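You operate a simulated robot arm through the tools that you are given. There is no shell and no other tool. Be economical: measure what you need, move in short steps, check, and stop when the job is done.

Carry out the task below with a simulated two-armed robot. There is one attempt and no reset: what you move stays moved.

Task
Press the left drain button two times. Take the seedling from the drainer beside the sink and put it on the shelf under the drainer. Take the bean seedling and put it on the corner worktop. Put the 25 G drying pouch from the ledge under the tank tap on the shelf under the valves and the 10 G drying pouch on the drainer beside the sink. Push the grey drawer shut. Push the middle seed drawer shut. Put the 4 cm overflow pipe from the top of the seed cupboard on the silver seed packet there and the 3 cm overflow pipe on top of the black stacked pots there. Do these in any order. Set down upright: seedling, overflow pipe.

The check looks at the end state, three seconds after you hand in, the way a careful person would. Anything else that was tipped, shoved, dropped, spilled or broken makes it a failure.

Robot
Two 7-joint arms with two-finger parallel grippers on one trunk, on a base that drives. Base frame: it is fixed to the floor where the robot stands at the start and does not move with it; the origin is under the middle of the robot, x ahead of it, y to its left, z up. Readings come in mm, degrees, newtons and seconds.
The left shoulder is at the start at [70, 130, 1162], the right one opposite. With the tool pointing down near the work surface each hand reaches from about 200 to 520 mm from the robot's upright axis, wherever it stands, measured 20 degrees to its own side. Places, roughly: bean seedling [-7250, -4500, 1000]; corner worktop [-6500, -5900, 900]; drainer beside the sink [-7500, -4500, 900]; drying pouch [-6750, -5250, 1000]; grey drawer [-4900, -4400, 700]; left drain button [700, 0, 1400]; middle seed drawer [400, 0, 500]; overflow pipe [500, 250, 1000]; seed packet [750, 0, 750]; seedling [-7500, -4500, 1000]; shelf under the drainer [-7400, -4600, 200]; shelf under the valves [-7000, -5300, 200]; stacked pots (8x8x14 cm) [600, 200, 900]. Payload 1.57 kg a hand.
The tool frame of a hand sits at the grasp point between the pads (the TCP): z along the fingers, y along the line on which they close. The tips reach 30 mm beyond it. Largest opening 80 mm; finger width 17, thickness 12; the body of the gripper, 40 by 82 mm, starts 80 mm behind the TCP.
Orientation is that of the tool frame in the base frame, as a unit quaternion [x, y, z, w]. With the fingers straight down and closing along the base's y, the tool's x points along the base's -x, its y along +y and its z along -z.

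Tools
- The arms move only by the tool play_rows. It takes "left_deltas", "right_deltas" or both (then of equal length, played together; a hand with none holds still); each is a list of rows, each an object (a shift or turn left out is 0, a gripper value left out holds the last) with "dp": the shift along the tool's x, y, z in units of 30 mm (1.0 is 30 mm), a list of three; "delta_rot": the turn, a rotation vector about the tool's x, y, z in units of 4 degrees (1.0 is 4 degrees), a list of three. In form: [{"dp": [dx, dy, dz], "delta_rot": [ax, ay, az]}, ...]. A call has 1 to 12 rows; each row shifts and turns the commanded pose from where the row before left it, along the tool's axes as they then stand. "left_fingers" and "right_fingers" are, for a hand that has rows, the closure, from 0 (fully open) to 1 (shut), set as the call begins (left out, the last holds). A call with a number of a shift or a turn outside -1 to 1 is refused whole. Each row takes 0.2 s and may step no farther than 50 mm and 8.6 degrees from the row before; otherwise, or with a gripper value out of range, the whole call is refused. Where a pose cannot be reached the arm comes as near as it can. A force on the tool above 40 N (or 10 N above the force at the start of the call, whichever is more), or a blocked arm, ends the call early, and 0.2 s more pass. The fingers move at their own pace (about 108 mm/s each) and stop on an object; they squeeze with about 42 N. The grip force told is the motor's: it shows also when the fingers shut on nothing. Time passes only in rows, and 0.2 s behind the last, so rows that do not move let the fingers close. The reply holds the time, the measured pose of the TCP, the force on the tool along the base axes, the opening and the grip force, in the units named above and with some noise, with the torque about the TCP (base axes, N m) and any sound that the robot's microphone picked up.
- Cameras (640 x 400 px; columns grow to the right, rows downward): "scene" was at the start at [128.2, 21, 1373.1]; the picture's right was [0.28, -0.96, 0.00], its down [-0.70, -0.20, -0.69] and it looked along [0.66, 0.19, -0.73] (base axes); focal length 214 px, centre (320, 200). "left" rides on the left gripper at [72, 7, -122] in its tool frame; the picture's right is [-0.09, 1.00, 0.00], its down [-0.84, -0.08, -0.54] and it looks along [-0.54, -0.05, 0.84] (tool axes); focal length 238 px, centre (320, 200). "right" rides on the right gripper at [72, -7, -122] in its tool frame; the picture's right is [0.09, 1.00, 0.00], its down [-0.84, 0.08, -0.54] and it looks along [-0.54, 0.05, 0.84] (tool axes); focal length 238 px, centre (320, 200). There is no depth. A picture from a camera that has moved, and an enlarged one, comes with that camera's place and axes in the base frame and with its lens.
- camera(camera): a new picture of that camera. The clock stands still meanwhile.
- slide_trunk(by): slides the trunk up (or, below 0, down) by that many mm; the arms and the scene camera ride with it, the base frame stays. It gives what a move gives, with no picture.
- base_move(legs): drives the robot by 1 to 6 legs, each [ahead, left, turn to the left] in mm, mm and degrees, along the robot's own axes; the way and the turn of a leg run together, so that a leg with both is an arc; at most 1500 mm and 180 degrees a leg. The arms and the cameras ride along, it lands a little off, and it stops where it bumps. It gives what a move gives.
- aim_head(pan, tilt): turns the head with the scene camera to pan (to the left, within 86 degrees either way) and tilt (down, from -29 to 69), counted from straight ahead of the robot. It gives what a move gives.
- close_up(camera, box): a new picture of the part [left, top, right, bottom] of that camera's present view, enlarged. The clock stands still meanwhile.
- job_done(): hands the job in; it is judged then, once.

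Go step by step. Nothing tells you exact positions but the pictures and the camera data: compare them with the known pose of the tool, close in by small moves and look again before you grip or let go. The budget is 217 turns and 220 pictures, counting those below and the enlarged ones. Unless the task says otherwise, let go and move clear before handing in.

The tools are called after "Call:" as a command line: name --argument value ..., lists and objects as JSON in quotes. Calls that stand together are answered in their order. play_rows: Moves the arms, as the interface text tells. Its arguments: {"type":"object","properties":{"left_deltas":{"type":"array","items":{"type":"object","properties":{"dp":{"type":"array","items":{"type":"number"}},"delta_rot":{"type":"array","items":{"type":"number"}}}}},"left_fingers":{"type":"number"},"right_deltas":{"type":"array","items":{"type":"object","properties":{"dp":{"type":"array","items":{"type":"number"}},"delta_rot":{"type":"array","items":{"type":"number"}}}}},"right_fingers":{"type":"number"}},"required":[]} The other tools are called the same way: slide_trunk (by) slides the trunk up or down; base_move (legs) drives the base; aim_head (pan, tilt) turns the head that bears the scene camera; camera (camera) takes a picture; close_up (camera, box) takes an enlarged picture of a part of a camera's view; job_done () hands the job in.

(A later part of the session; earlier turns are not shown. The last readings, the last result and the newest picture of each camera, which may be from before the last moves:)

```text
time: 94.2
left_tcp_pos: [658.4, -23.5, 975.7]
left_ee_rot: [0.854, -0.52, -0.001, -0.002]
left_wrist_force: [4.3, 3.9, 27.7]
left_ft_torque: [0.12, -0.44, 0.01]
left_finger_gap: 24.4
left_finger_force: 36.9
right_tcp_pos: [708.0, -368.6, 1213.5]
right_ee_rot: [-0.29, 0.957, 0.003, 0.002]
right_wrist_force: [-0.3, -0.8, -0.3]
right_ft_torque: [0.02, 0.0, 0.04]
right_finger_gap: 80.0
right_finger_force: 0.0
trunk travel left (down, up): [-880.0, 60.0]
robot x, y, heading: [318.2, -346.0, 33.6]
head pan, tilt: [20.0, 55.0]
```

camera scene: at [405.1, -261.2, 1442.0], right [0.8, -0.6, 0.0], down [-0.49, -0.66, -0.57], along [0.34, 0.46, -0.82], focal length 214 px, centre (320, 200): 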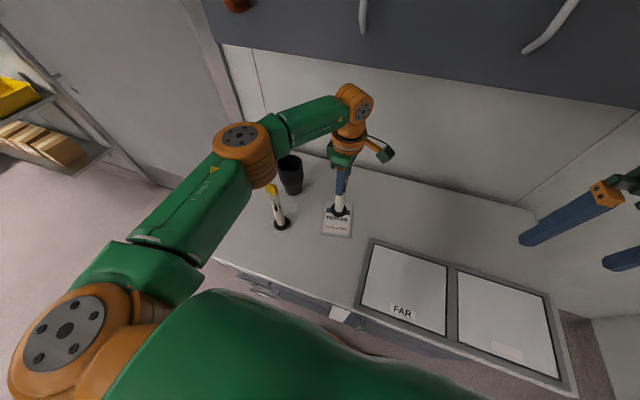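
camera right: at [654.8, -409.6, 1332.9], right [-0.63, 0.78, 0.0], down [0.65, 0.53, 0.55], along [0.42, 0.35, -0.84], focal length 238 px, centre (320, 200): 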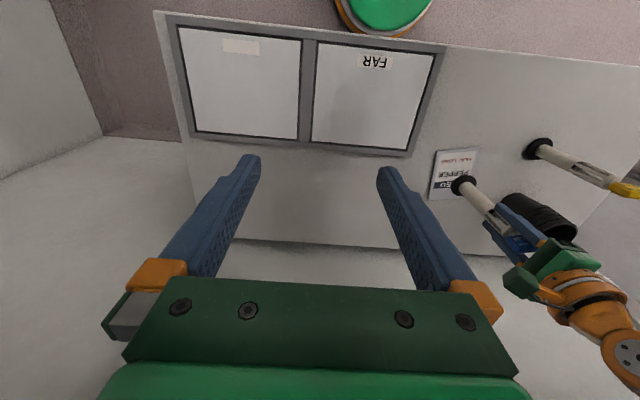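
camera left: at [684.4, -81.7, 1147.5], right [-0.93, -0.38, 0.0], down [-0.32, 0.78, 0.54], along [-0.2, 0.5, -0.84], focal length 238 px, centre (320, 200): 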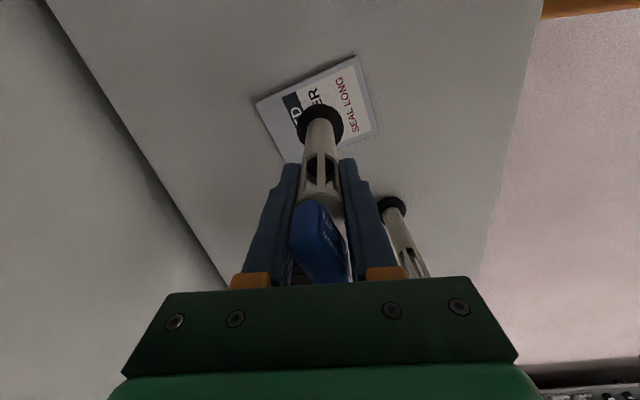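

Contact made. I'll relieve the pressure and release.

Call:
play_rows --left_deltas '[{"dp": [0, 0, -0.1]}, {"dp": [0, 0, -0.05]}, {}]'

Call:
play_rows --left_deltas '[{}, {}, {}, {}]' --left_fingers 0

Call:
camera --camera "left"

Call:
close_up --camera "right" --box '[400, 120, 560, 260]'

```text
time: 95.0
left_tcp_pos: [660.9, -19.1, 976.0]
left_ee_rot: [0.855, -0.518, 0.0, 0.001]
left_wrist_force: [-0.3, 0.0, -0.8]
left_ft_torque: [0.04, -0.01, 0.01]
left_finger_gap: 24.5
left_finger_force: 36.1
right_tcp_pos: [710.4, -363.7, 1211.3]
right_ee_rot: [-0.292, 0.956, 0.002, 0.002]
right_wrist_force: [0.7, -0.1, 0.1]
right_ft_torque: [0.04, -0.01, -0.02]
right_finger_gap: 79.8
right_finger_force: 0.0
trunk travel left (down, up): [-880.0, 60.0]
robot x, y, heading: [318.6, -351.3, 33.5]
head pan, tilt: [20.0, 55.0]
```

```text
time: 96.0
left_tcp_pos: [662.0, -21.4, 977.2]
left_ee_rot: [0.855, -0.519, 0.0, 0.0]
left_wrist_force: [0.1, -0.3, 0.1]
left_ft_torque: [-0.01, -0.02, 0.01]
left_finger_gap: 80.2
left_finger_force: 0.1
right_tcp_pos: [711.0, -364.2, 1212.1]
right_ee_rot: [-0.291, 0.957, 0.002, 0.002]
right_wrist_force: [-0.6, 0.1, 0.3]
right_ft_torque: [0.01, 0.01, -0.02]
right_finger_gap: 79.9
right_finger_force: 0.1
trunk travel left (down, up): [-880.0, 60.0]
robot x, y, heading: [316.2, -347.7, 33.4]
head pan, tilt: [20.0, 55.0]
```

```text
163 pictures are left
camera left: at [688.7, -86.6, 1101.2], right [-0.93, -0.38, 0.0], down [-0.32, 0.78, 0.54], along [-0.2, 0.5, -0.84], focal length 238 px, centre (320, 200)
```

left: 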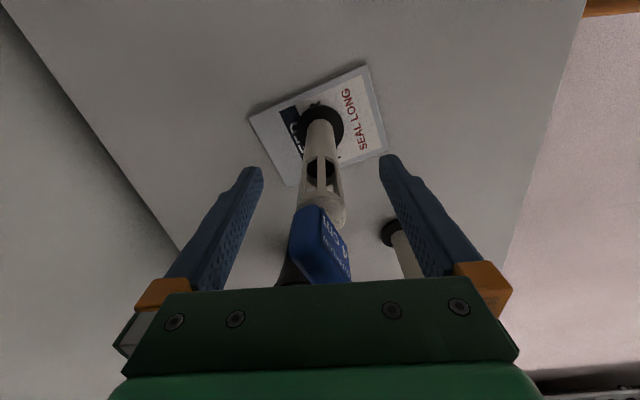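

```text
2.86 times, centred on (480, 190) of right
camera zoom: at [654.8, -410.8, 1332.9], right [-0.63, 0.78, 0.0], down [0.65, 0.53, 0.55], along [0.42, 0.35, -0.84], focal length 681 px, centre (-137, 229)
```

zoom: 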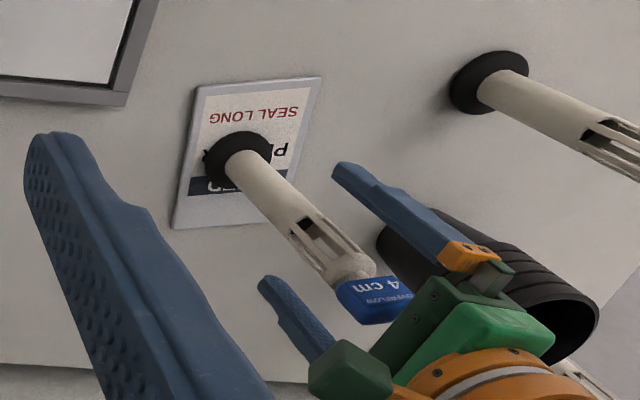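

The 4 cm pipe stands on the packet. I'll raise up, move the base left and turn right 30° so the left shoulder points toward the pots.

Call:
play_rows --left_deltas '[{"dp": [0, 0, -0.5]}, {"dp": [0, 0, -1]}, {"dp": [0, 0, -1]}, {"dp": [0, 0, -1]}, {"dp": [0, 0, -0.7]}]'

Call:
slide_trunk --by 60

Call:
camera --camera "scene"

Call:
base_move --legs '[[0, 185, 0], [0, 0, -30]]'

Call:
aim_head --pan 35 --tilt 55

Call:
camera --camera "scene"

Call:
camera --camera "left"

```text
time: 97.2
left_tcp_pos: [661.1, -19.9, 1104.6]
left_ee_rot: [0.855, -0.519, 0.0, 0.001]
left_wrist_force: [-0.4, 0.0, 0.5]
left_ft_torque: [0.0, 0.0, 0.0]
left_finger_gap: 79.9
left_finger_force: 0.1
right_tcp_pos: [710.4, -364.0, 1212.4]
right_ee_rot: [-0.291, 0.957, 0.002, 0.003]
right_wrist_force: [-0.1, -0.2, 0.4]
right_ft_torque: [0.01, 0.01, 0.01]
right_finger_gap: 79.8
right_finger_force: 0.0
trunk travel left (down, up): [-880.0, 60.0]
robot x, y, heading: [319.1, -347.8, 33.8]
head pan, tilt: [20.0, 55.0]
```

```text
time: 98.2
left_tcp_pos: [660.7, -18.2, 1164.1]
left_ee_rot: [0.855, -0.519, -0.001, 0.0]
left_wrist_force: [-0.2, -0.3, -0.2]
left_ft_torque: [0.0, 0.01, -0.01]
left_finger_gap: 79.9
left_finger_force: 0.0
right_tcp_pos: [710.5, -363.8, 1270.9]
right_ee_rot: [-0.291, 0.957, 0.002, 0.001]
right_wrist_force: [-0.4, -0.4, 0.2]
right_ft_torque: [-0.02, 0.02, 0.0]
right_finger_gap: 79.9
right_finger_force: 0.0
trunk travel left (down, up): [-940.0, 0.0]
robot x, y, heading: [321.3, -346.4, 33.4]
head pan, tilt: [20.0, 55.0]
```

```text
161 pictures are left
camera scene: at [405.3, -262.4, 1502.1], right [0.8, -0.6, 0.0], down [-0.49, -0.66, -0.57], along [0.34, 0.46, -0.82], focal length 214 px, centre (320, 200)
```

scene: 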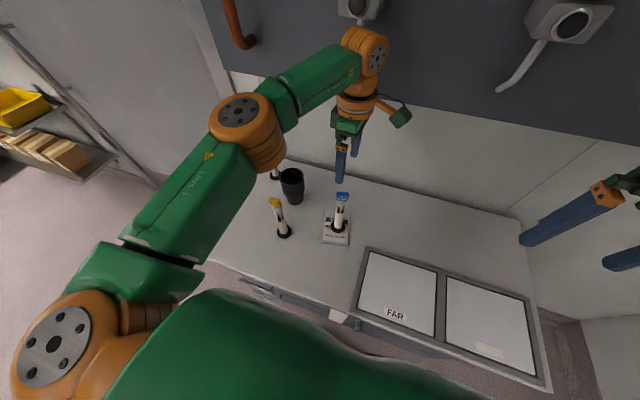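

```text
time: 101.2
left_tcp_pos: [679.6, -84.0, 1163.6]
left_ee_rot: [-0.687, 0.727, 0.0, -0.001]
left_wrist_force: [0.4, -1.1, -0.2]
left_ft_torque: [0.0, 0.02, 0.02]
left_finger_gap: 80.3
left_finger_force: 0.1
right_tcp_pos: [545.5, -406.3, 1272.2]
right_ee_rot: [-0.028, 1.0, 0.001, 0.002]
right_wrist_force: [0.6, -0.4, 0.6]
right_ft_torque: [0.0, 0.0, 0.02]
right_finger_gap: 80.0
right_finger_force: 0.0
trunk travel left (down, up): [-940.0, 0.0]
robot x, y, heading: [215.1, -189.0, 3.1]
head pan, tilt: [20.0, 55.0]
```

```text
time: 102.0
left_tcp_pos: [679.1, -83.7, 1163.5]
left_ee_rot: [-0.687, 0.727, -0.001, -0.001]
left_wrist_force: [0.3, 0.8, 0.3]
left_ft_torque: [-0.05, 0.01, 0.01]
left_finger_gap: 80.1
left_finger_force: 0.0
right_tcp_pos: [545.4, -408.3, 1271.8]
right_ee_rot: [-0.028, 1.0, 0.003, 0.003]
right_wrist_force: [0.1, 0.2, 0.5]
right_ft_torque: [0.0, -0.03, 0.0]
right_finger_gap: 79.8
right_finger_force: 0.1
trunk travel left (down, up): [-940.0, 0.0]
robot x, y, heading: [219.6, -197.5, 2.7]
head pan, tilt: [35.0, 55.0]
```

```text
160 pictures are left
camera scene: at [325.8, -147.4, 1502.1], right [0.61, -0.79, 0.0], down [-0.65, -0.5, -0.57], along [0.45, 0.35, -0.82], focal length 214 px, centre (320, 200)
```

scene: 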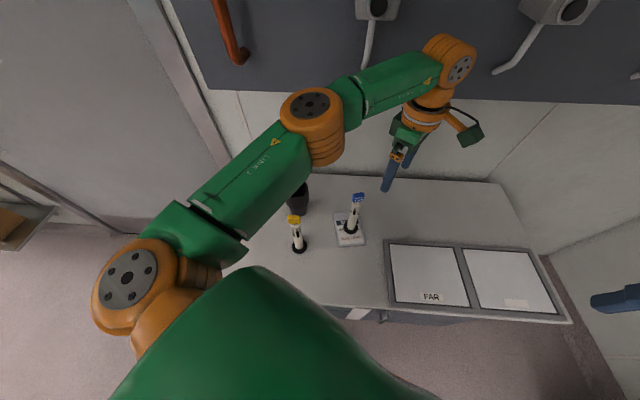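

```text
159 pictures are left
camera left: at [668.7, -155.3, 1286.7], right [-0.99, 0.15, 0.0], down [0.12, 0.83, 0.54], along [0.08, 0.54, -0.84], focal length 238 px, centre (320, 200)
```

left: 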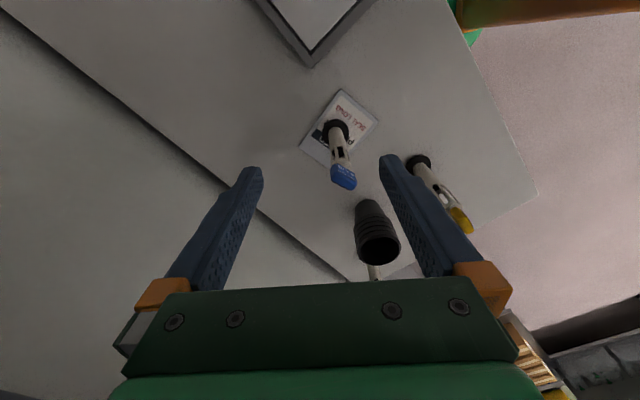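

Call:
play_rows --left_deltas '[{"dp": [-0.709, 0.88, 0]}, {"dp": [-0.709, 0.88, 0]}, {"dp": [-0.709, 0.88, 0]}, {"dp": [-0.709, 0.88, 0]}, {"dp": [-0.709, 0.88, 0]}, {"dp": [-0.709, 0.88, 0]}, {"dp": [-0.709, 0.88, 0]}]'

Call:
play_rows --left_deltas '[{"dp": [0, 0, 0.2], "delta_rot": [0, 0, -1]}, {"dp": [0, 0, 0.2], "delta_rot": [0, 0, -1]}, {"dp": [0, 0, 0.2], "delta_rot": [0, 0, -1]}, {"dp": [0, 0, 0.2], "delta_rot": [0, 0, -1]}, {"dp": [0, 0, 0.2], "delta_rot": [0, 0, -1]}, {"dp": [0, 0, 0.2], "delta_rot": [0, 0, -1]}, {"dp": [0, 0, 0.2], "delta_rot": [0, 0, -1]}, {"dp": [0, 0, 0.2], "delta_rot": [0, 0, -1]}, {"dp": [0, 0, 0.2]}, {"dp": [0, 0, 0.2]}]'

Call:
camera --camera "left"

Call:
camera --camera "scene"

```text
time: 103.6
left_tcp_pos: [501.8, 74.9, 1164.3]
left_ee_rot: [-0.688, 0.726, -0.001, 0.001]
left_wrist_force: [0.1, -0.8, 0.9]
left_ft_torque: [-0.03, 0.02, 0.02]
left_finger_gap: 80.2
left_finger_force: 0.0
right_tcp_pos: [544.6, -406.9, 1272.0]
right_ee_rot: [-0.028, 1.0, 0.0, 0.003]
right_wrist_force: [0.1, 1.5, -0.1]
right_ft_torque: [-0.02, 0.0, -0.02]
right_finger_gap: 79.9
right_finger_force: 0.0
trunk travel left (down, up): [-940.0, 0.0]
robot x, y, heading: [214.6, -191.1, 2.9]
head pan, tilt: [35.0, 55.0]
```

```text
time: 105.8
left_tcp_pos: [502.0, 74.5, 1103.4]
left_ee_rot: [0.861, -0.508, 0.0, 0.0]
left_wrist_force: [-0.5, 0.0, 1.0]
left_ft_torque: [0.0, 0.03, 0.0]
left_finger_gap: 79.7
left_finger_force: 0.1
right_tcp_pos: [545.6, -406.7, 1271.7]
right_ee_rot: [-0.028, 1.0, 0.001, 0.003]
right_wrist_force: [0.2, -0.2, 0.9]
right_ft_torque: [0.0, -0.01, -0.01]
right_finger_gap: 79.7
right_finger_force: 0.0
trunk travel left (down, up): [-940.0, 0.0]
robot x, y, heading: [220.4, -189.2, 2.8]
head pan, tilt: [35.0, 55.0]
```

```text
158 pictures are left
camera left: at [532.1, 8.4, 1226.4], right [-0.92, -0.4, 0.0], down [-0.34, 0.77, 0.54], along [-0.22, 0.5, -0.84], focal length 238 px, centre (320, 200)
```

left: 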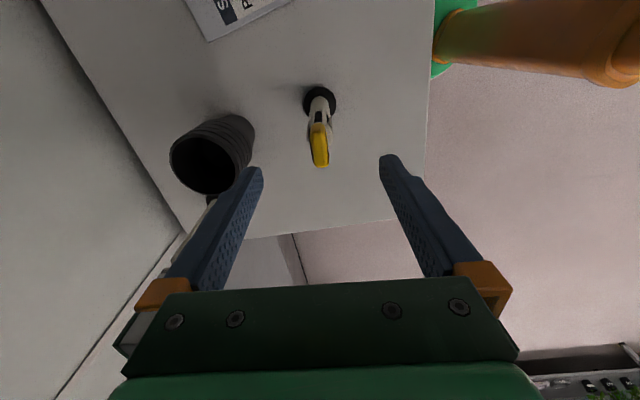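

```text
157 pictures are left
camera scene: at [325.8, -147.4, 1502.1], right [0.61, -0.79, 0.0], down [-0.65, -0.5, -0.57], along [0.45, 0.35, -0.82], focal length 214 px, centre (320, 200)
```

scene: 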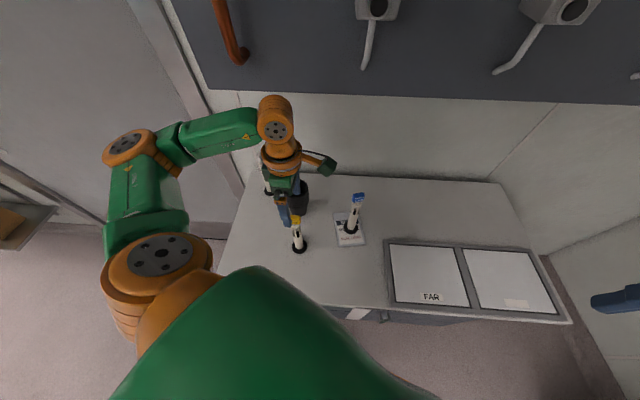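

Call:
play_rows --left_deltas '[{"dp": [0.1, 0, 1]}, {"dp": [0, 0, 1]}, {"dp": [0, 0, 1]}, {"dp": [0, 0, 0.5]}]'

Call:
camera --camera "left"

```text
time: 106.8
left_tcp_pos: [504.5, 71.9, 998.6]
left_ee_rot: [0.861, -0.509, 0.0, 0.0]
left_wrist_force: [-0.4, -0.2, 0.8]
left_ft_torque: [0.02, -0.02, 0.02]
left_finger_gap: 79.9
left_finger_force: 0.0
right_tcp_pos: [545.2, -407.5, 1272.0]
right_ee_rot: [-0.028, 1.0, 0.003, 0.003]
right_wrist_force: [-0.2, 0.1, 0.3]
right_ft_torque: [0.02, 0.0, 0.05]
right_finger_gap: 79.9
right_finger_force: 0.0
trunk travel left (down, up): [-940.0, 0.0]
robot x, y, heading: [218.5, -195.0, 3.1]
head pan, tilt: [35.0, 55.0]
```

```text
156 pictures are left
camera left: at [533.6, 5.8, 1121.6], right [-0.92, -0.4, 0.0], down [-0.34, 0.77, 0.54], along [-0.22, 0.5, -0.84], focal length 238 px, centre (320, 200)
```

left: 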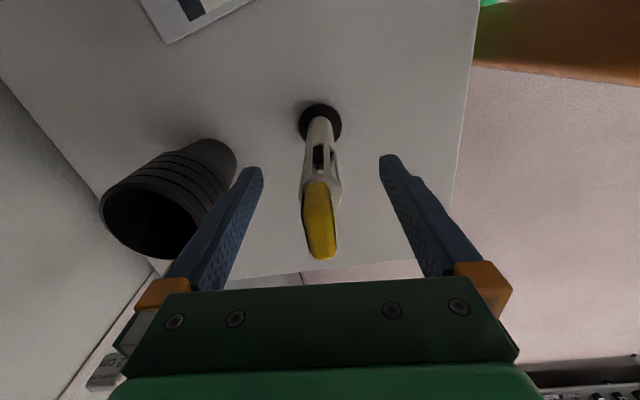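

Call:
play_rows --left_deltas '[{"dp": [0, 0, 0.5]}, {"dp": [0, 0, 0.4]}]'

Call:
play_rows --left_deltas '[{}, {}, {}, {}]' --left_fingers 1

Call:
play_rows --left_deltas '[{"dp": [0, 0, -0.5]}, {"dp": [0, 0, -1]}, {"dp": [0, 0, -1]}, {"dp": [0, 0, -1]}, {"dp": [0, 0, -1]}, {"dp": [0, 0, -1]}, {"dp": [0, 0, -0.7]}]'

Call:
camera --camera "left"

Call:
camera --camera "scene"

```text
time: 107.4
left_tcp_pos: [504.5, 71.3, 971.1]
left_ee_rot: [0.861, -0.509, 0.0, 0.0]
left_wrist_force: [-0.1, -0.2, 0.5]
left_ft_torque: [-0.01, 0.01, -0.01]
left_finger_gap: 80.0
left_finger_force: 0.1
right_tcp_pos: [546.3, -406.9, 1271.5]
right_ee_rot: [-0.028, 1.0, 0.002, 0.003]
right_wrist_force: [-0.6, 0.0, -0.1]
right_ft_torque: [0.01, -0.01, -0.01]
right_finger_gap: 80.1
right_finger_force: 0.0
trunk travel left (down, up): [-940.0, 0.0]
robot x, y, heading: [217.9, -192.6, 2.6]
head pan, tilt: [35.0, 55.0]
```

```text
time: 108.4
left_tcp_pos: [504.9, 71.4, 971.0]
left_ee_rot: [0.861, -0.509, 0.0, 0.0]
left_wrist_force: [-1.4, 0.2, -0.4]
left_ft_torque: [-0.02, 0.05, 0.01]
left_finger_gap: 26.0
left_finger_force: 37.1
right_tcp_pos: [545.5, -407.5, 1273.1]
right_ee_rot: [-0.028, 1.0, 0.001, 0.002]
right_wrist_force: [-0.7, -0.1, 0.2]
right_ft_torque: [0.04, 0.02, 0.01]
right_finger_gap: 80.1
right_finger_force: 0.1
trunk travel left (down, up): [-940.0, 0.0]
robot x, y, heading: [217.1, -189.3, 2.8]
head pan, tilt: [35.0, 55.0]
```

```text
time: 110.0
left_tcp_pos: [505.3, 72.7, 1157.1]
left_ee_rot: [0.861, -0.509, 0.0, 0.0]
left_wrist_force: [-0.4, 0.2, -0.9]
left_ft_torque: [-0.06, 0.11, 0.03]
left_finger_gap: 25.5
left_finger_force: 37.0
right_tcp_pos: [545.4, -408.1, 1272.8]
right_ee_rot: [-0.029, 1.0, 0.002, 0.003]
right_wrist_force: [0.1, 0.4, -0.9]
right_ft_torque: [-0.01, 0.02, 0.01]
right_finger_gap: 80.0
right_finger_force: 0.0
trunk travel left (down, up): [-940.0, 0.0]
robot x, y, heading: [221.2, -194.0, 2.9]
head pan, tilt: [35.0, 55.0]
```

```text
155 pictures are left
camera left: at [534.0, 7.6, 1281.0], right [-0.92, -0.4, 0.0], down [-0.34, 0.77, 0.54], along [-0.22, 0.5, -0.84], focal length 238 px, centre (320, 200)
```

left: 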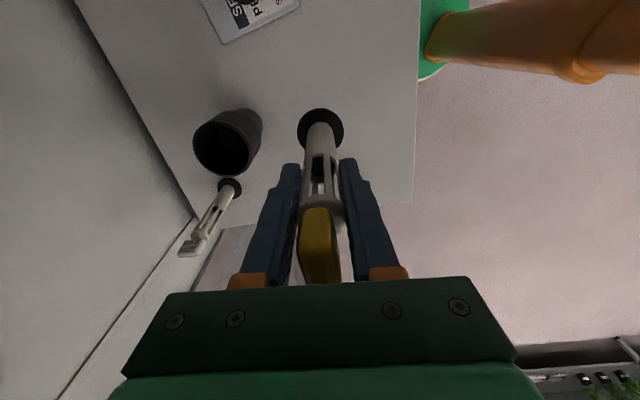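

```text
154 pictures are left
camera scene: at [325.9, -147.6, 1502.0], right [0.61, -0.79, 0.0], down [-0.65, -0.5, -0.57], along [0.45, 0.35, -0.82], focal length 214 px, centre (320, 200)
```

scene: 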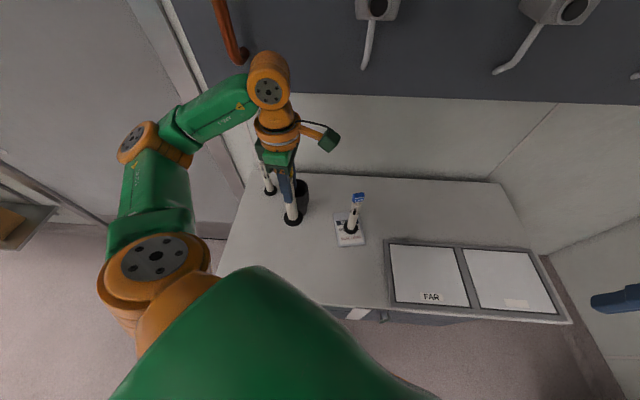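

Call:
close_up --camera "left" --box '[170, 90, 290, 200]'

Call:
close_up --camera "scene" --box '[260, 150, 360, 230]'

```text
3.64 times, centred on (230, 145) of left
camera zoom: at [534.0, 7.6, 1281.0], right [-0.92, -0.4, 0.0], down [-0.34, 0.77, 0.54], along [-0.22, 0.5, -0.84], focal length 867 px, centre (647, 400)
```

zoom: 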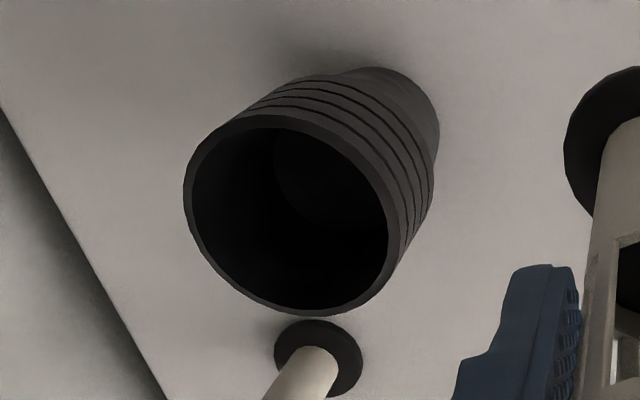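

```text
5.00 times, centred on (310, 190) of scene
camera zoom: at [325.9, -147.6, 1502.0], right [0.61, -0.79, 0.0], down [-0.65, -0.5, -0.57], along [0.45, 0.35, -0.82], focal length 1072 px, centre (370, 250)
```

zoom: 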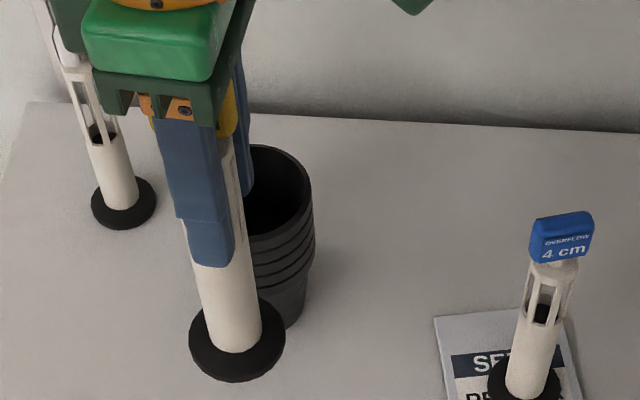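

The pot stack is open and deep, with an inner width of about 71 mm, and the 50 mm flange fits inside. Pot centre is ≈ (609, 167). I'll move over it in steps.

Call:
play_rows --left_deltas '[{"dp": [-0.27, -0.5, 0.3]}, {"dp": [-0.18, -0.75, 0.3]}, {"dp": [-0.18, -0.75, 0]}, {"dp": [-0.18, -0.75, 0]}, {"dp": [-0.14, -0.7, 0]}]'

Call:
camera --camera "scene"

Call:
camera --camera "left"

```text
time: 111.2
left_tcp_pos: [581.8, 148.7, 1139.0]
left_ee_rot: [0.861, -0.509, 0.0, 0.0]
left_wrist_force: [-0.9, 0.1, -1.0]
left_ft_torque: [-0.03, -0.03, 0.0]
left_finger_gap: 25.5
left_finger_force: 36.9
right_tcp_pos: [547.2, -407.3, 1271.7]
right_ee_rot: [-0.028, 1.0, 0.002, 0.002]
right_wrist_force: [-0.1, 0.6, -0.8]
right_ft_torque: [0.0, 0.01, 0.0]
right_finger_gap: 80.1
right_finger_force: 0.1
trunk travel left (down, up): [-940.0, 0.0]
robot x, y, heading: [216.2, -192.5, 3.0]
head pan, tilt: [35.0, 55.0]
```

```text
151 pictures are left
camera scene: at [327.0, -146.8, 1501.9], right [0.61, -0.79, 0.0], down [-0.65, -0.5, -0.57], along [0.45, 0.35, -0.82], focal length 214 px, centre (320, 200)
```

scene: 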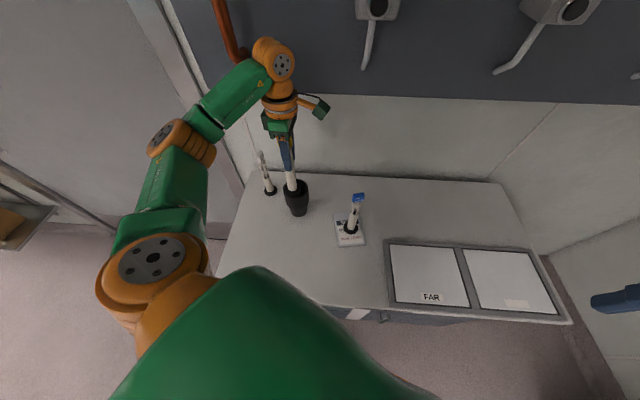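

```text
150 pictures are left
camera left: at [612.2, 83.0, 1262.5], right [-0.92, -0.4, 0.0], down [-0.34, 0.77, 0.54], along [-0.22, 0.5, -0.84], focal length 238 px, centre (320, 200)
```

left: 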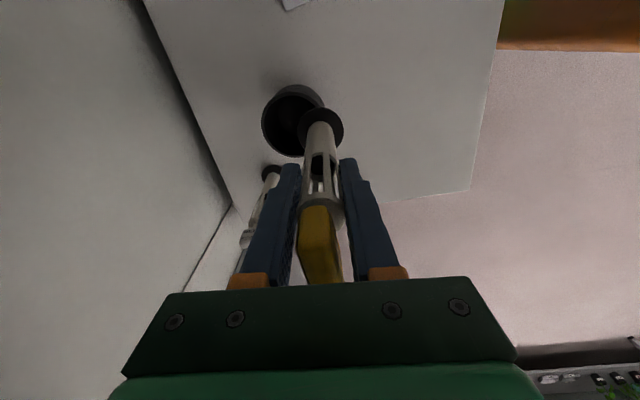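

Call:
play_rows --left_deltas '[{"dp": [-0.01, -0.55, 0]}, {"dp": [-0.01, -0.55, 0]}, {"dp": [0, 0, 0.4]}]'

Call:
camera --camera "left"

Call:
close_up --camera "scene" --box '[230, 30, 390, 230]'

```text
time: 112.0
left_tcp_pos: [610.0, 164.6, 1126.2]
left_ee_rot: [0.861, -0.509, 0.0, 0.0]
left_wrist_force: [-0.1, -1.0, -1.3]
left_ft_torque: [-0.06, 0.12, 0.0]
left_finger_gap: 25.5
left_finger_force: 36.7
right_tcp_pos: [545.7, -406.6, 1271.5]
right_ee_rot: [-0.028, 1.0, 0.002, 0.002]
right_wrist_force: [0.2, 0.3, 0.3]
right_ft_torque: [-0.02, 0.0, -0.01]
right_finger_gap: 80.0
right_finger_force: 0.0
trunk travel left (down, up): [-940.0, 0.0]
robot x, y, heading: [215.6, -191.4, 2.9]
head pan, tilt: [35.0, 55.0]
```

```text
149 pictures are left
camera left: at [640.0, 98.8, 1250.0], right [-0.92, -0.4, 0.0], down [-0.34, 0.77, 0.54], along [-0.22, 0.5, -0.84], focal length 238 px, centre (320, 200)
```

left: 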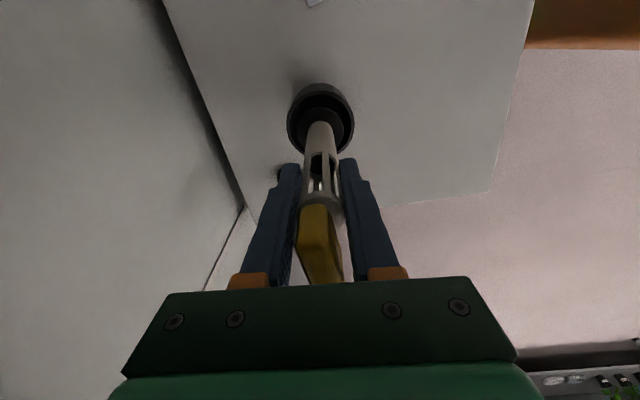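

```text
2.00 times, centred on (310, 130) of scene
camera zoom: at [325.9, -146.9, 1502.0], right [0.61, -0.79, 0.0], down [-0.65, -0.5, -0.57], along [0.45, 0.35, -0.82], focal length 429 px, centre (340, 340)
```

zoom: 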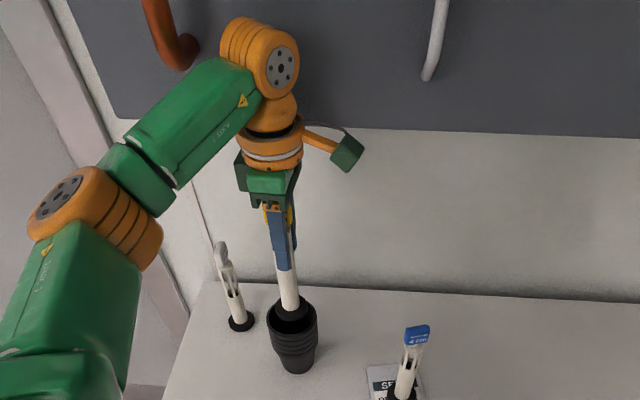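

Shift 6 mm to centre, then lower into the pot watching the force.

Call:
play_rows --left_deltas '[{"dp": [0.2, 0.02, 0]}, {"dp": [0, 0, 0.4]}, {"dp": [0, 0, 0.4]}, {"dp": [0, 0, 0.4]}]'

Call:
close_up --camera "left" --box '[260, 60, 380, 160]'

Call:
close_up --camera "scene" --box '[250, 100, 350, 230]'

```text
time: 113.0
left_tcp_pos: [606.8, 151.9, 1096.3]
left_ee_rot: [0.861, -0.508, 0.002, -0.003]
left_wrist_force: [-0.5, 0.0, 29.4]
left_ft_torque: [0.0, 0.25, -0.2]
left_finger_gap: 24.7
left_finger_force: 36.5
right_tcp_pos: [540.0, -414.8, 1271.8]
right_ee_rot: [-0.029, 1.0, 0.004, 0.006]
right_wrist_force: [0.0, -0.3, 0.7]
right_ft_torque: [0.01, 0.03, 0.0]
right_finger_gap: 79.9
right_finger_force: 0.1
trunk travel left (down, up): [-940.0, 0.0]
robot x, y, heading: [217.8, -191.3, 2.7]
head pan, tilt: [35.0, 55.0]
```

```text
4.00 times, centred on (320, 110) of left
camera zoom: at [636.1, 86.1, 1219.0], right [-0.92, -0.4, -0.01], down [-0.34, 0.77, 0.54], along [-0.21, 0.5, -0.84], focal length 953 px, centre (320, 560)
```

zoom: 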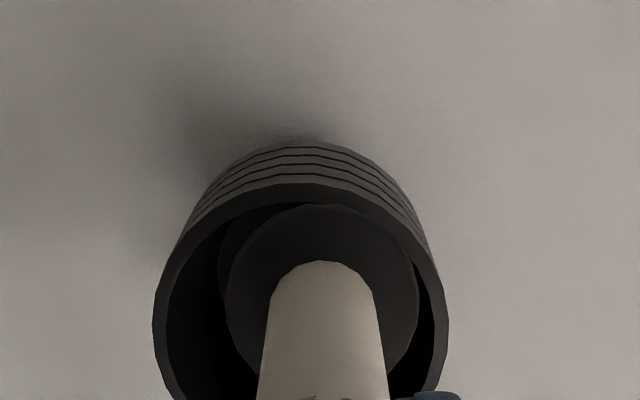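

```text
3.08 times, centred on (300, 165) of scene
camera zoom: at [318.7, -154.8, 1503.2], right [0.61, -0.79, 0.0], down [-0.64, -0.5, -0.58], along [0.46, 0.36, -0.82], focal length 660 px, centre (382, 308)
```

zoom: 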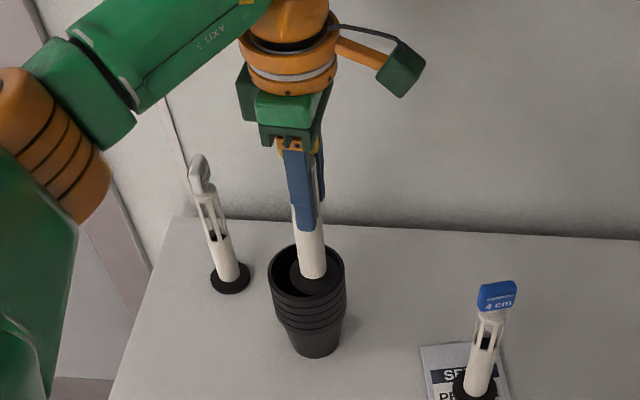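

Contact came early, with the flange against the near wall of the pot. I'll lift a bit and re-check alignment.

Call:
play_rows --left_deltas '[{"dp": [0, 0, -0.5]}, {}]'

Call:
close_up --camera "left" --box '[260, 60, 380, 160]'

Call:
close_up --camera "scene" --box '[270, 160, 330, 220]'

```text
time: 113.6
left_tcp_pos: [610.8, 155.6, 1106.5]
left_ee_rot: [0.861, -0.508, 0.0, 0.0]
left_wrist_force: [0.3, 0.3, -0.3]
left_ft_torque: [-0.01, -0.05, 0.05]
left_finger_gap: 24.5
left_finger_force: 36.4
right_tcp_pos: [544.9, -408.4, 1271.6]
right_ee_rot: [-0.028, 1.0, 0.002, 0.003]
right_wrist_force: [-0.2, -0.3, 0.0]
right_ft_torque: [-0.01, 0.02, 0.04]
right_finger_gap: 79.9
right_finger_force: 0.0
trunk travel left (down, up): [-940.0, 0.0]
robot x, y, heading: [214.0, -190.5, 2.6]
head pan, tilt: [35.0, 55.0]
```

```text
4.00 times, centred on (320, 110) of left
camera zoom: at [640.9, 91.7, 1229.9], right [-0.92, -0.4, 0.0], down [-0.34, 0.77, 0.54], along [-0.22, 0.5, -0.84], focal length 953 px, centre (320, 560)
```

zoom: 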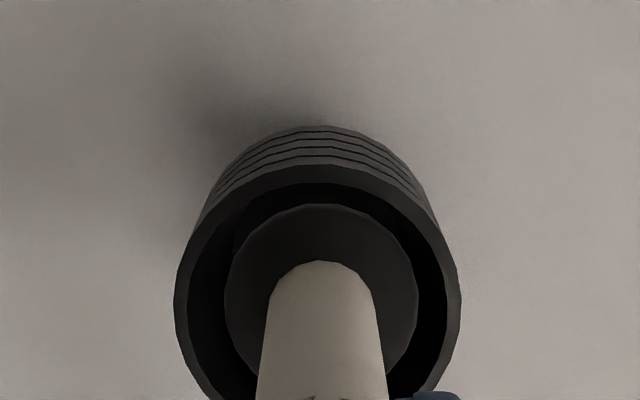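

```text
6.67 times, centred on (300, 190) of scene
camera zoom: at [324.9, -148.2, 1502.0], right [0.61, -0.79, 0.0], down [-0.65, -0.5, -0.57], along [0.45, 0.35, -0.82], focal length 1430 px, centre (453, 267)
```

zoom: 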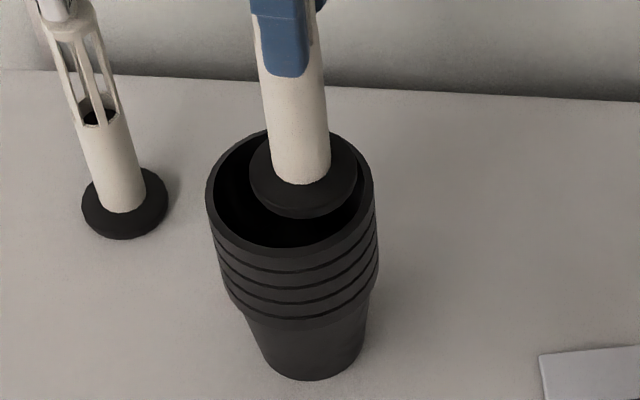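

Both views' sideways offsets say the flange is about 6 mm off toward the near side. I'll correct that and lower again.

Call:
play_rows --left_deltas '[{"dp": [-0.22, -0.05, -0.2]}, {"dp": [0, 0, 0.2]}, {"dp": [0, 0, 0.2]}, {"dp": [0, 0, 0.15]}]'

Call:
close_up --camera "left" --box '[260, 60, 380, 160]'

Call:
close_up --camera "scene" --box '[270, 160, 330, 220]'

```text
time: 114.6
left_tcp_pos: [610.6, 164.3, 1096.3]
left_ee_rot: [0.861, -0.509, 0.0, -0.001]
left_wrist_force: [0.2, -0.7, 0.8]
left_ft_torque: [-0.05, 0.02, -0.01]
left_finger_gap: 24.3
left_finger_force: 36.1
right_tcp_pos: [546.6, -408.3, 1271.7]
right_ee_rot: [-0.028, 1.0, 0.002, 0.003]
right_wrist_force: [1.0, -0.2, 0.4]
right_ft_torque: [0.01, -0.02, -0.01]
right_finger_gap: 80.1
right_finger_force: 0.1
trunk travel left (down, up): [-940.0, 0.0]
robot x, y, heading: [216.4, -191.1, 2.7]
head pan, tilt: [35.0, 55.0]
```

```text
4.00 times, centred on (320, 110) of left
camera zoom: at [639.6, 98.7, 1219.3], right [-0.92, -0.4, 0.0], down [-0.34, 0.77, 0.54], along [-0.22, 0.5, -0.84], focal length 953 px, centre (320, 560)
```

zoom: 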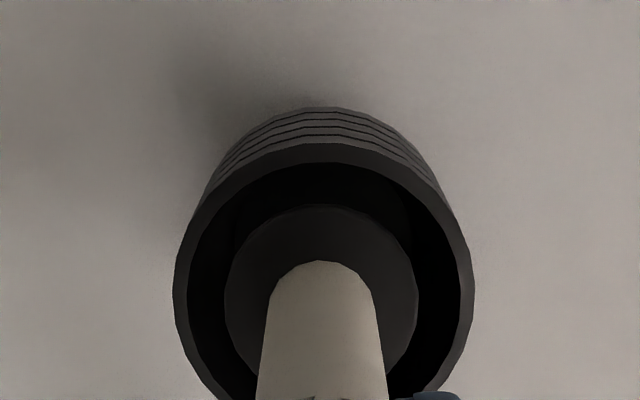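

```text
6.67 times, centred on (300, 190) of scene
camera zoom: at [325.9, -147.3, 1502.1], right [0.61, -0.79, 0.0], down [-0.65, -0.5, -0.57], along [0.45, 0.35, -0.82], focal length 1430 px, centre (453, 267)
```

zoom: 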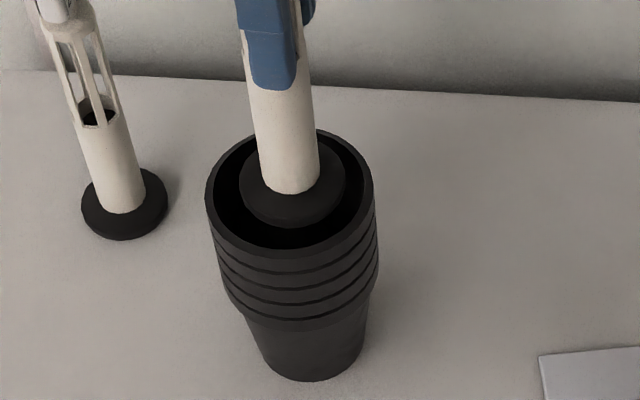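

Centred with no contact. I'll continue lowering.

Call:
play_rows --left_deltas '[{"dp": [0, 0, 0.3]}, {"dp": [0, 0, 0.3]}, {"dp": [0, 0, 0.3]}, {"dp": [0, 0, 0.3]}]'

Call:
close_up --camera "left" --box '[260, 60, 380, 160]'

Call:
close_up --camera "scene" --box '[270, 160, 330, 220]'

```text
time: 115.1
left_tcp_pos: [606.4, 160.2, 1092.0]
left_ee_rot: [0.861, -0.508, 0.006, -0.005]
left_wrist_force: [-5.2, -1.7, 36.4]
left_ft_torque: [-0.28, 1.27, 0.05]
left_finger_gap: 24.4
left_finger_force: 36.4
right_tcp_pos: [538.3, -411.4, 1273.8]
right_ee_rot: [-0.029, 1.0, 0.003, 0.005]
right_wrist_force: [0.0, 0.1, -0.7]
right_ft_torque: [-0.05, 0.04, -0.02]
right_finger_gap: 80.1
right_finger_force: 0.0
trunk travel left (down, up): [-940.0, 0.0]
robot x, y, heading: [218.9, -193.7, 2.7]
head pan, tilt: [35.0, 55.0]
stopped in row 2 (left hand): the force on the tool passed its limit at 53 N (the readings are from after the stop); the commanded pose is now the measured one
```

```text
4.00 times, centred on (320, 110) of left
camera zoom: at [633.1, 95.0, 1215.4], right [-0.92, -0.4, -0.02], down [-0.35, 0.77, 0.54], along [-0.2, 0.5, -0.84], focal length 953 px, centre (320, 560)
```

zoom: 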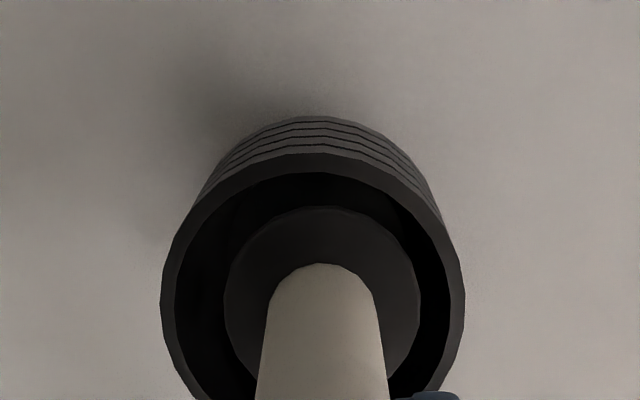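

```text
6.67 times, centred on (300, 190) of scene
camera zoom: at [317.3, -153.5, 1503.3], right [0.61, -0.79, 0.0], down [-0.64, -0.5, -0.58], along [0.46, 0.36, -0.81], focal length 1430 px, centre (453, 267)
```

zoom: 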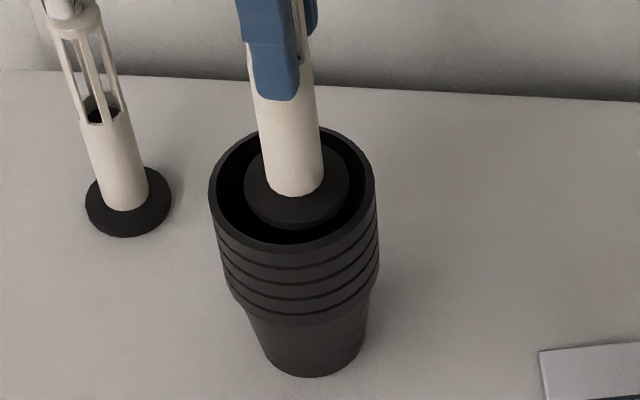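

There's a support surface just below the rim, found at the same height both times. I'll ease off the pressure and check that the pipe is upright.

Call:
play_rows --left_deltas '[{"dp": [0, 0, -0.1]}, {}]'

Call:
play_rows --left_deltas '[{"dp": [0, 0, -0.05]}, {}]'

Call:
close_up --camera "scene" --box '[250, 100, 350, 230]'

```text
time: 115.7
left_tcp_pos: [606.6, 161.4, 1092.0]
left_ee_rot: [0.861, -0.508, 0.005, -0.005]
left_wrist_force: [-4.1, -2.8, 21.8]
left_ft_torque: [-0.54, 0.7, 0.01]
left_finger_gap: 24.3
left_finger_force: 36.6
right_tcp_pos: [540.2, -412.2, 1272.1]
right_ee_rot: [-0.028, 1.0, 0.005, 0.005]
right_wrist_force: [0.2, 0.7, -0.6]
right_ft_torque: [0.0, -0.02, -0.01]
right_finger_gap: 80.2
right_finger_force: 0.0
trunk travel left (down, up): [-940.0, 0.0]
robot x, y, heading: [218.9, -191.2, 2.6]
head pan, tilt: [35.0, 55.0]
```

```text
time: 116.3
left_tcp_pos: [608.6, 161.8, 1093.2]
left_ee_rot: [0.862, -0.508, 0.004, -0.006]
left_wrist_force: [-3.4, -2.9, 12.3]
left_ft_torque: [-0.46, 0.73, 0.03]
left_finger_gap: 24.6
left_finger_force: 36.5
right_tcp_pos: [541.2, -411.0, 1271.4]
right_ee_rot: [-0.028, 1.0, 0.004, 0.004]
right_wrist_force: [0.0, -0.2, -0.1]
right_ft_torque: [0.0, 0.01, -0.03]
right_finger_gap: 79.5
right_finger_force: 0.0
trunk travel left (down, up): [-940.0, 0.0]
robot x, y, heading: [217.6, -192.5, 3.0]
head pan, tilt: [35.0, 55.0]
```

```text
3.08 times, centred on (300, 165) of scene
camera zoom: at [320.4, -152.2, 1502.6], right [0.61, -0.79, 0.0], down [-0.64, -0.5, -0.58], along [0.46, 0.35, -0.82], focal length 660 px, centre (382, 308)
```

zoom: 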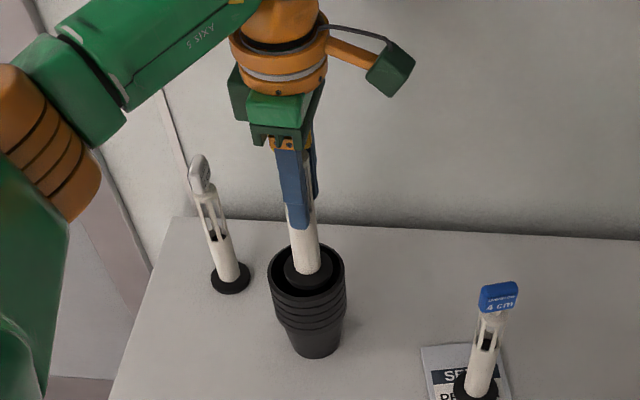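

Call:
play_rows --left_deltas '[{"dp": [0, 0, -0.06]}, {}]'

Call:
play_rows --left_deltas '[{}, {}, {}, {}]' --left_fingers 0

Call:
close_up --camera "scene" --box '[250, 100, 350, 230]'

Call:
camera --camera "left"

```text
time: 116.9
left_tcp_pos: [609.4, 164.2, 1092.5]
left_ee_rot: [0.861, -0.508, 0.004, -0.004]
left_wrist_force: [-2.0, -0.2, 6.4]
left_ft_torque: [-0.2, 0.28, 0.0]
left_finger_gap: 24.4
left_finger_force: 36.6
right_tcp_pos: [543.7, -408.9, 1271.9]
right_ee_rot: [-0.028, 1.0, 0.003, 0.003]
right_wrist_force: [0.3, -0.8, -0.1]
right_ft_torque: [0.0, 0.0, 0.01]
right_finger_gap: 80.0
right_finger_force: 0.1
trunk travel left (down, up): [-940.0, 0.0]
robot x, y, heading: [217.7, -196.5, 2.4]
head pan, tilt: [35.0, 55.0]
```

```text
time: 117.9
left_tcp_pos: [612.0, 165.6, 1091.0]
left_ee_rot: [0.861, -0.508, 0.004, -0.002]
left_wrist_force: [0.0, 0.7, 0.1]
left_ft_torque: [0.0, 0.03, -0.03]
left_finger_gap: 79.8
left_finger_force: 0.1
right_tcp_pos: [546.3, -408.4, 1272.2]
right_ee_rot: [-0.028, 1.0, 0.001, 0.003]
right_wrist_force: [-0.3, 0.7, -0.2]
right_ft_torque: [-0.03, 0.0, 0.0]
right_finger_gap: 80.1
right_finger_force: 0.2
trunk travel left (down, up): [-940.0, 0.0]
robot x, y, heading: [214.3, -193.2, 2.8]
head pan, tilt: [35.0, 55.0]
```

```text
3.08 times, centred on (300, 165) of scene
camera zoom: at [326.1, -147.1, 1502.0], right [0.61, -0.79, 0.0], down [-0.65, -0.5, -0.57], along [0.45, 0.35, -0.82], focal length 660 px, centre (382, 308)
```

zoom: 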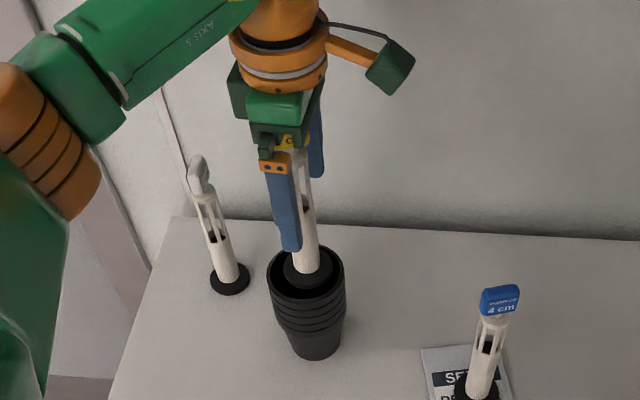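

```text
137 pictures are left
camera left: at [640.3, 100.0, 1214.5], right [-0.92, -0.4, -0.01], down [-0.34, 0.77, 0.54], along [-0.21, 0.5, -0.84], focal length 238 px, centre (320, 200)
```

left: 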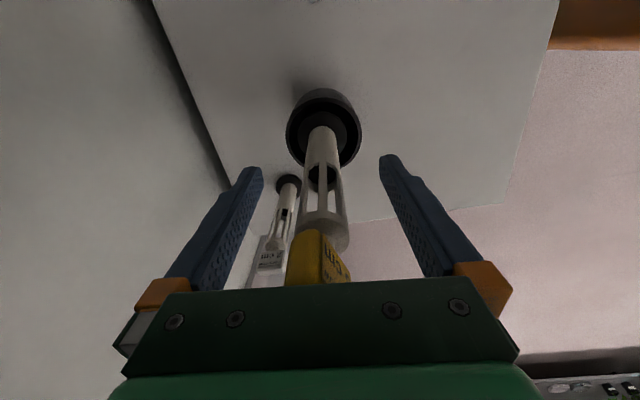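

The pipe stands in the pots. I'll raise straight up to clear the tag.

Call:
play_rows --left_deltas '[{"dp": [0, 0, -0.7]}, {"dp": [0, 0, -1]}]'

Call:
play_rows --left_deltas '[{"dp": [0, 0, -1]}, {"dp": [0, 0, -1]}, {"dp": [0, 0, -0.5]}]'

Call:
camera --camera "scene"

Call:
camera --camera "left"

```text
time: 118.5
left_tcp_pos: [611.1, 164.8, 1144.2]
left_ee_rot: [0.861, -0.508, 0.003, -0.002]
left_wrist_force: [-0.3, 0.0, 0.3]
left_ft_torque: [-0.01, -0.06, 0.03]
left_finger_gap: 80.2
left_finger_force: 0.1
right_tcp_pos: [544.6, -409.5, 1271.7]
right_ee_rot: [-0.028, 1.0, 0.003, 0.002]
right_wrist_force: [0.5, -1.1, 0.7]
right_ft_torque: [-0.03, -0.02, 0.02]
right_finger_gap: 80.1
right_finger_force: 0.1
trunk travel left (down, up): [-940.0, 0.0]
robot x, y, heading: [217.3, -194.7, 2.8]
head pan, tilt: [35.0, 55.0]
```

```text
time: 119.3
left_tcp_pos: [610.6, 165.4, 1219.7]
left_ee_rot: [0.861, -0.508, 0.004, -0.001]
left_wrist_force: [-0.4, 0.3, 0.1]
left_ft_torque: [0.0, 0.01, 0.02]
left_finger_gap: 80.2
left_finger_force: 0.1
right_tcp_pos: [546.0, -407.9, 1271.9]
right_ee_rot: [-0.027, 1.0, 0.001, 0.002]
right_wrist_force: [0.4, -0.6, 0.9]
right_ft_torque: [-0.03, 0.02, -0.03]
right_finger_gap: 79.9
right_finger_force: 0.1
trunk travel left (down, up): [-940.0, 0.0]
robot x, y, heading: [217.0, -191.2, 2.5]
head pan, tilt: [35.0, 55.0]
```

```text
136 pictures are left
camera scene: at [325.5, -147.9, 1502.1], right [0.61, -0.79, 0.0], down [-0.65, -0.5, -0.57], along [0.45, 0.35, -0.82], focal length 214 px, centre (320, 200)
```

scene: 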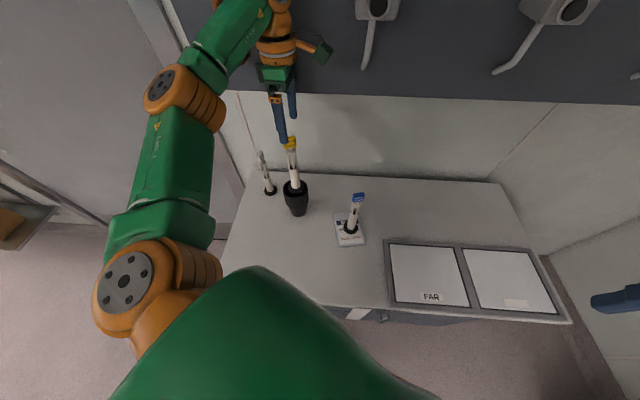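

```text
135 pictures are left
camera left: at [638.7, 100.0, 1342.8], right [-0.92, -0.4, -0.01], down [-0.34, 0.77, 0.54], along [-0.21, 0.5, -0.84], focal length 238 px, centre (320, 200)
```

left: 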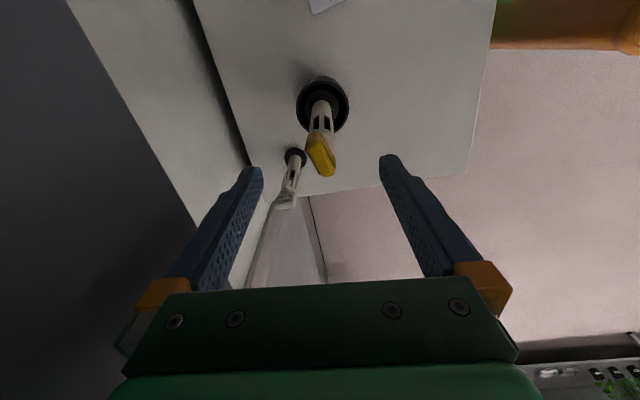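

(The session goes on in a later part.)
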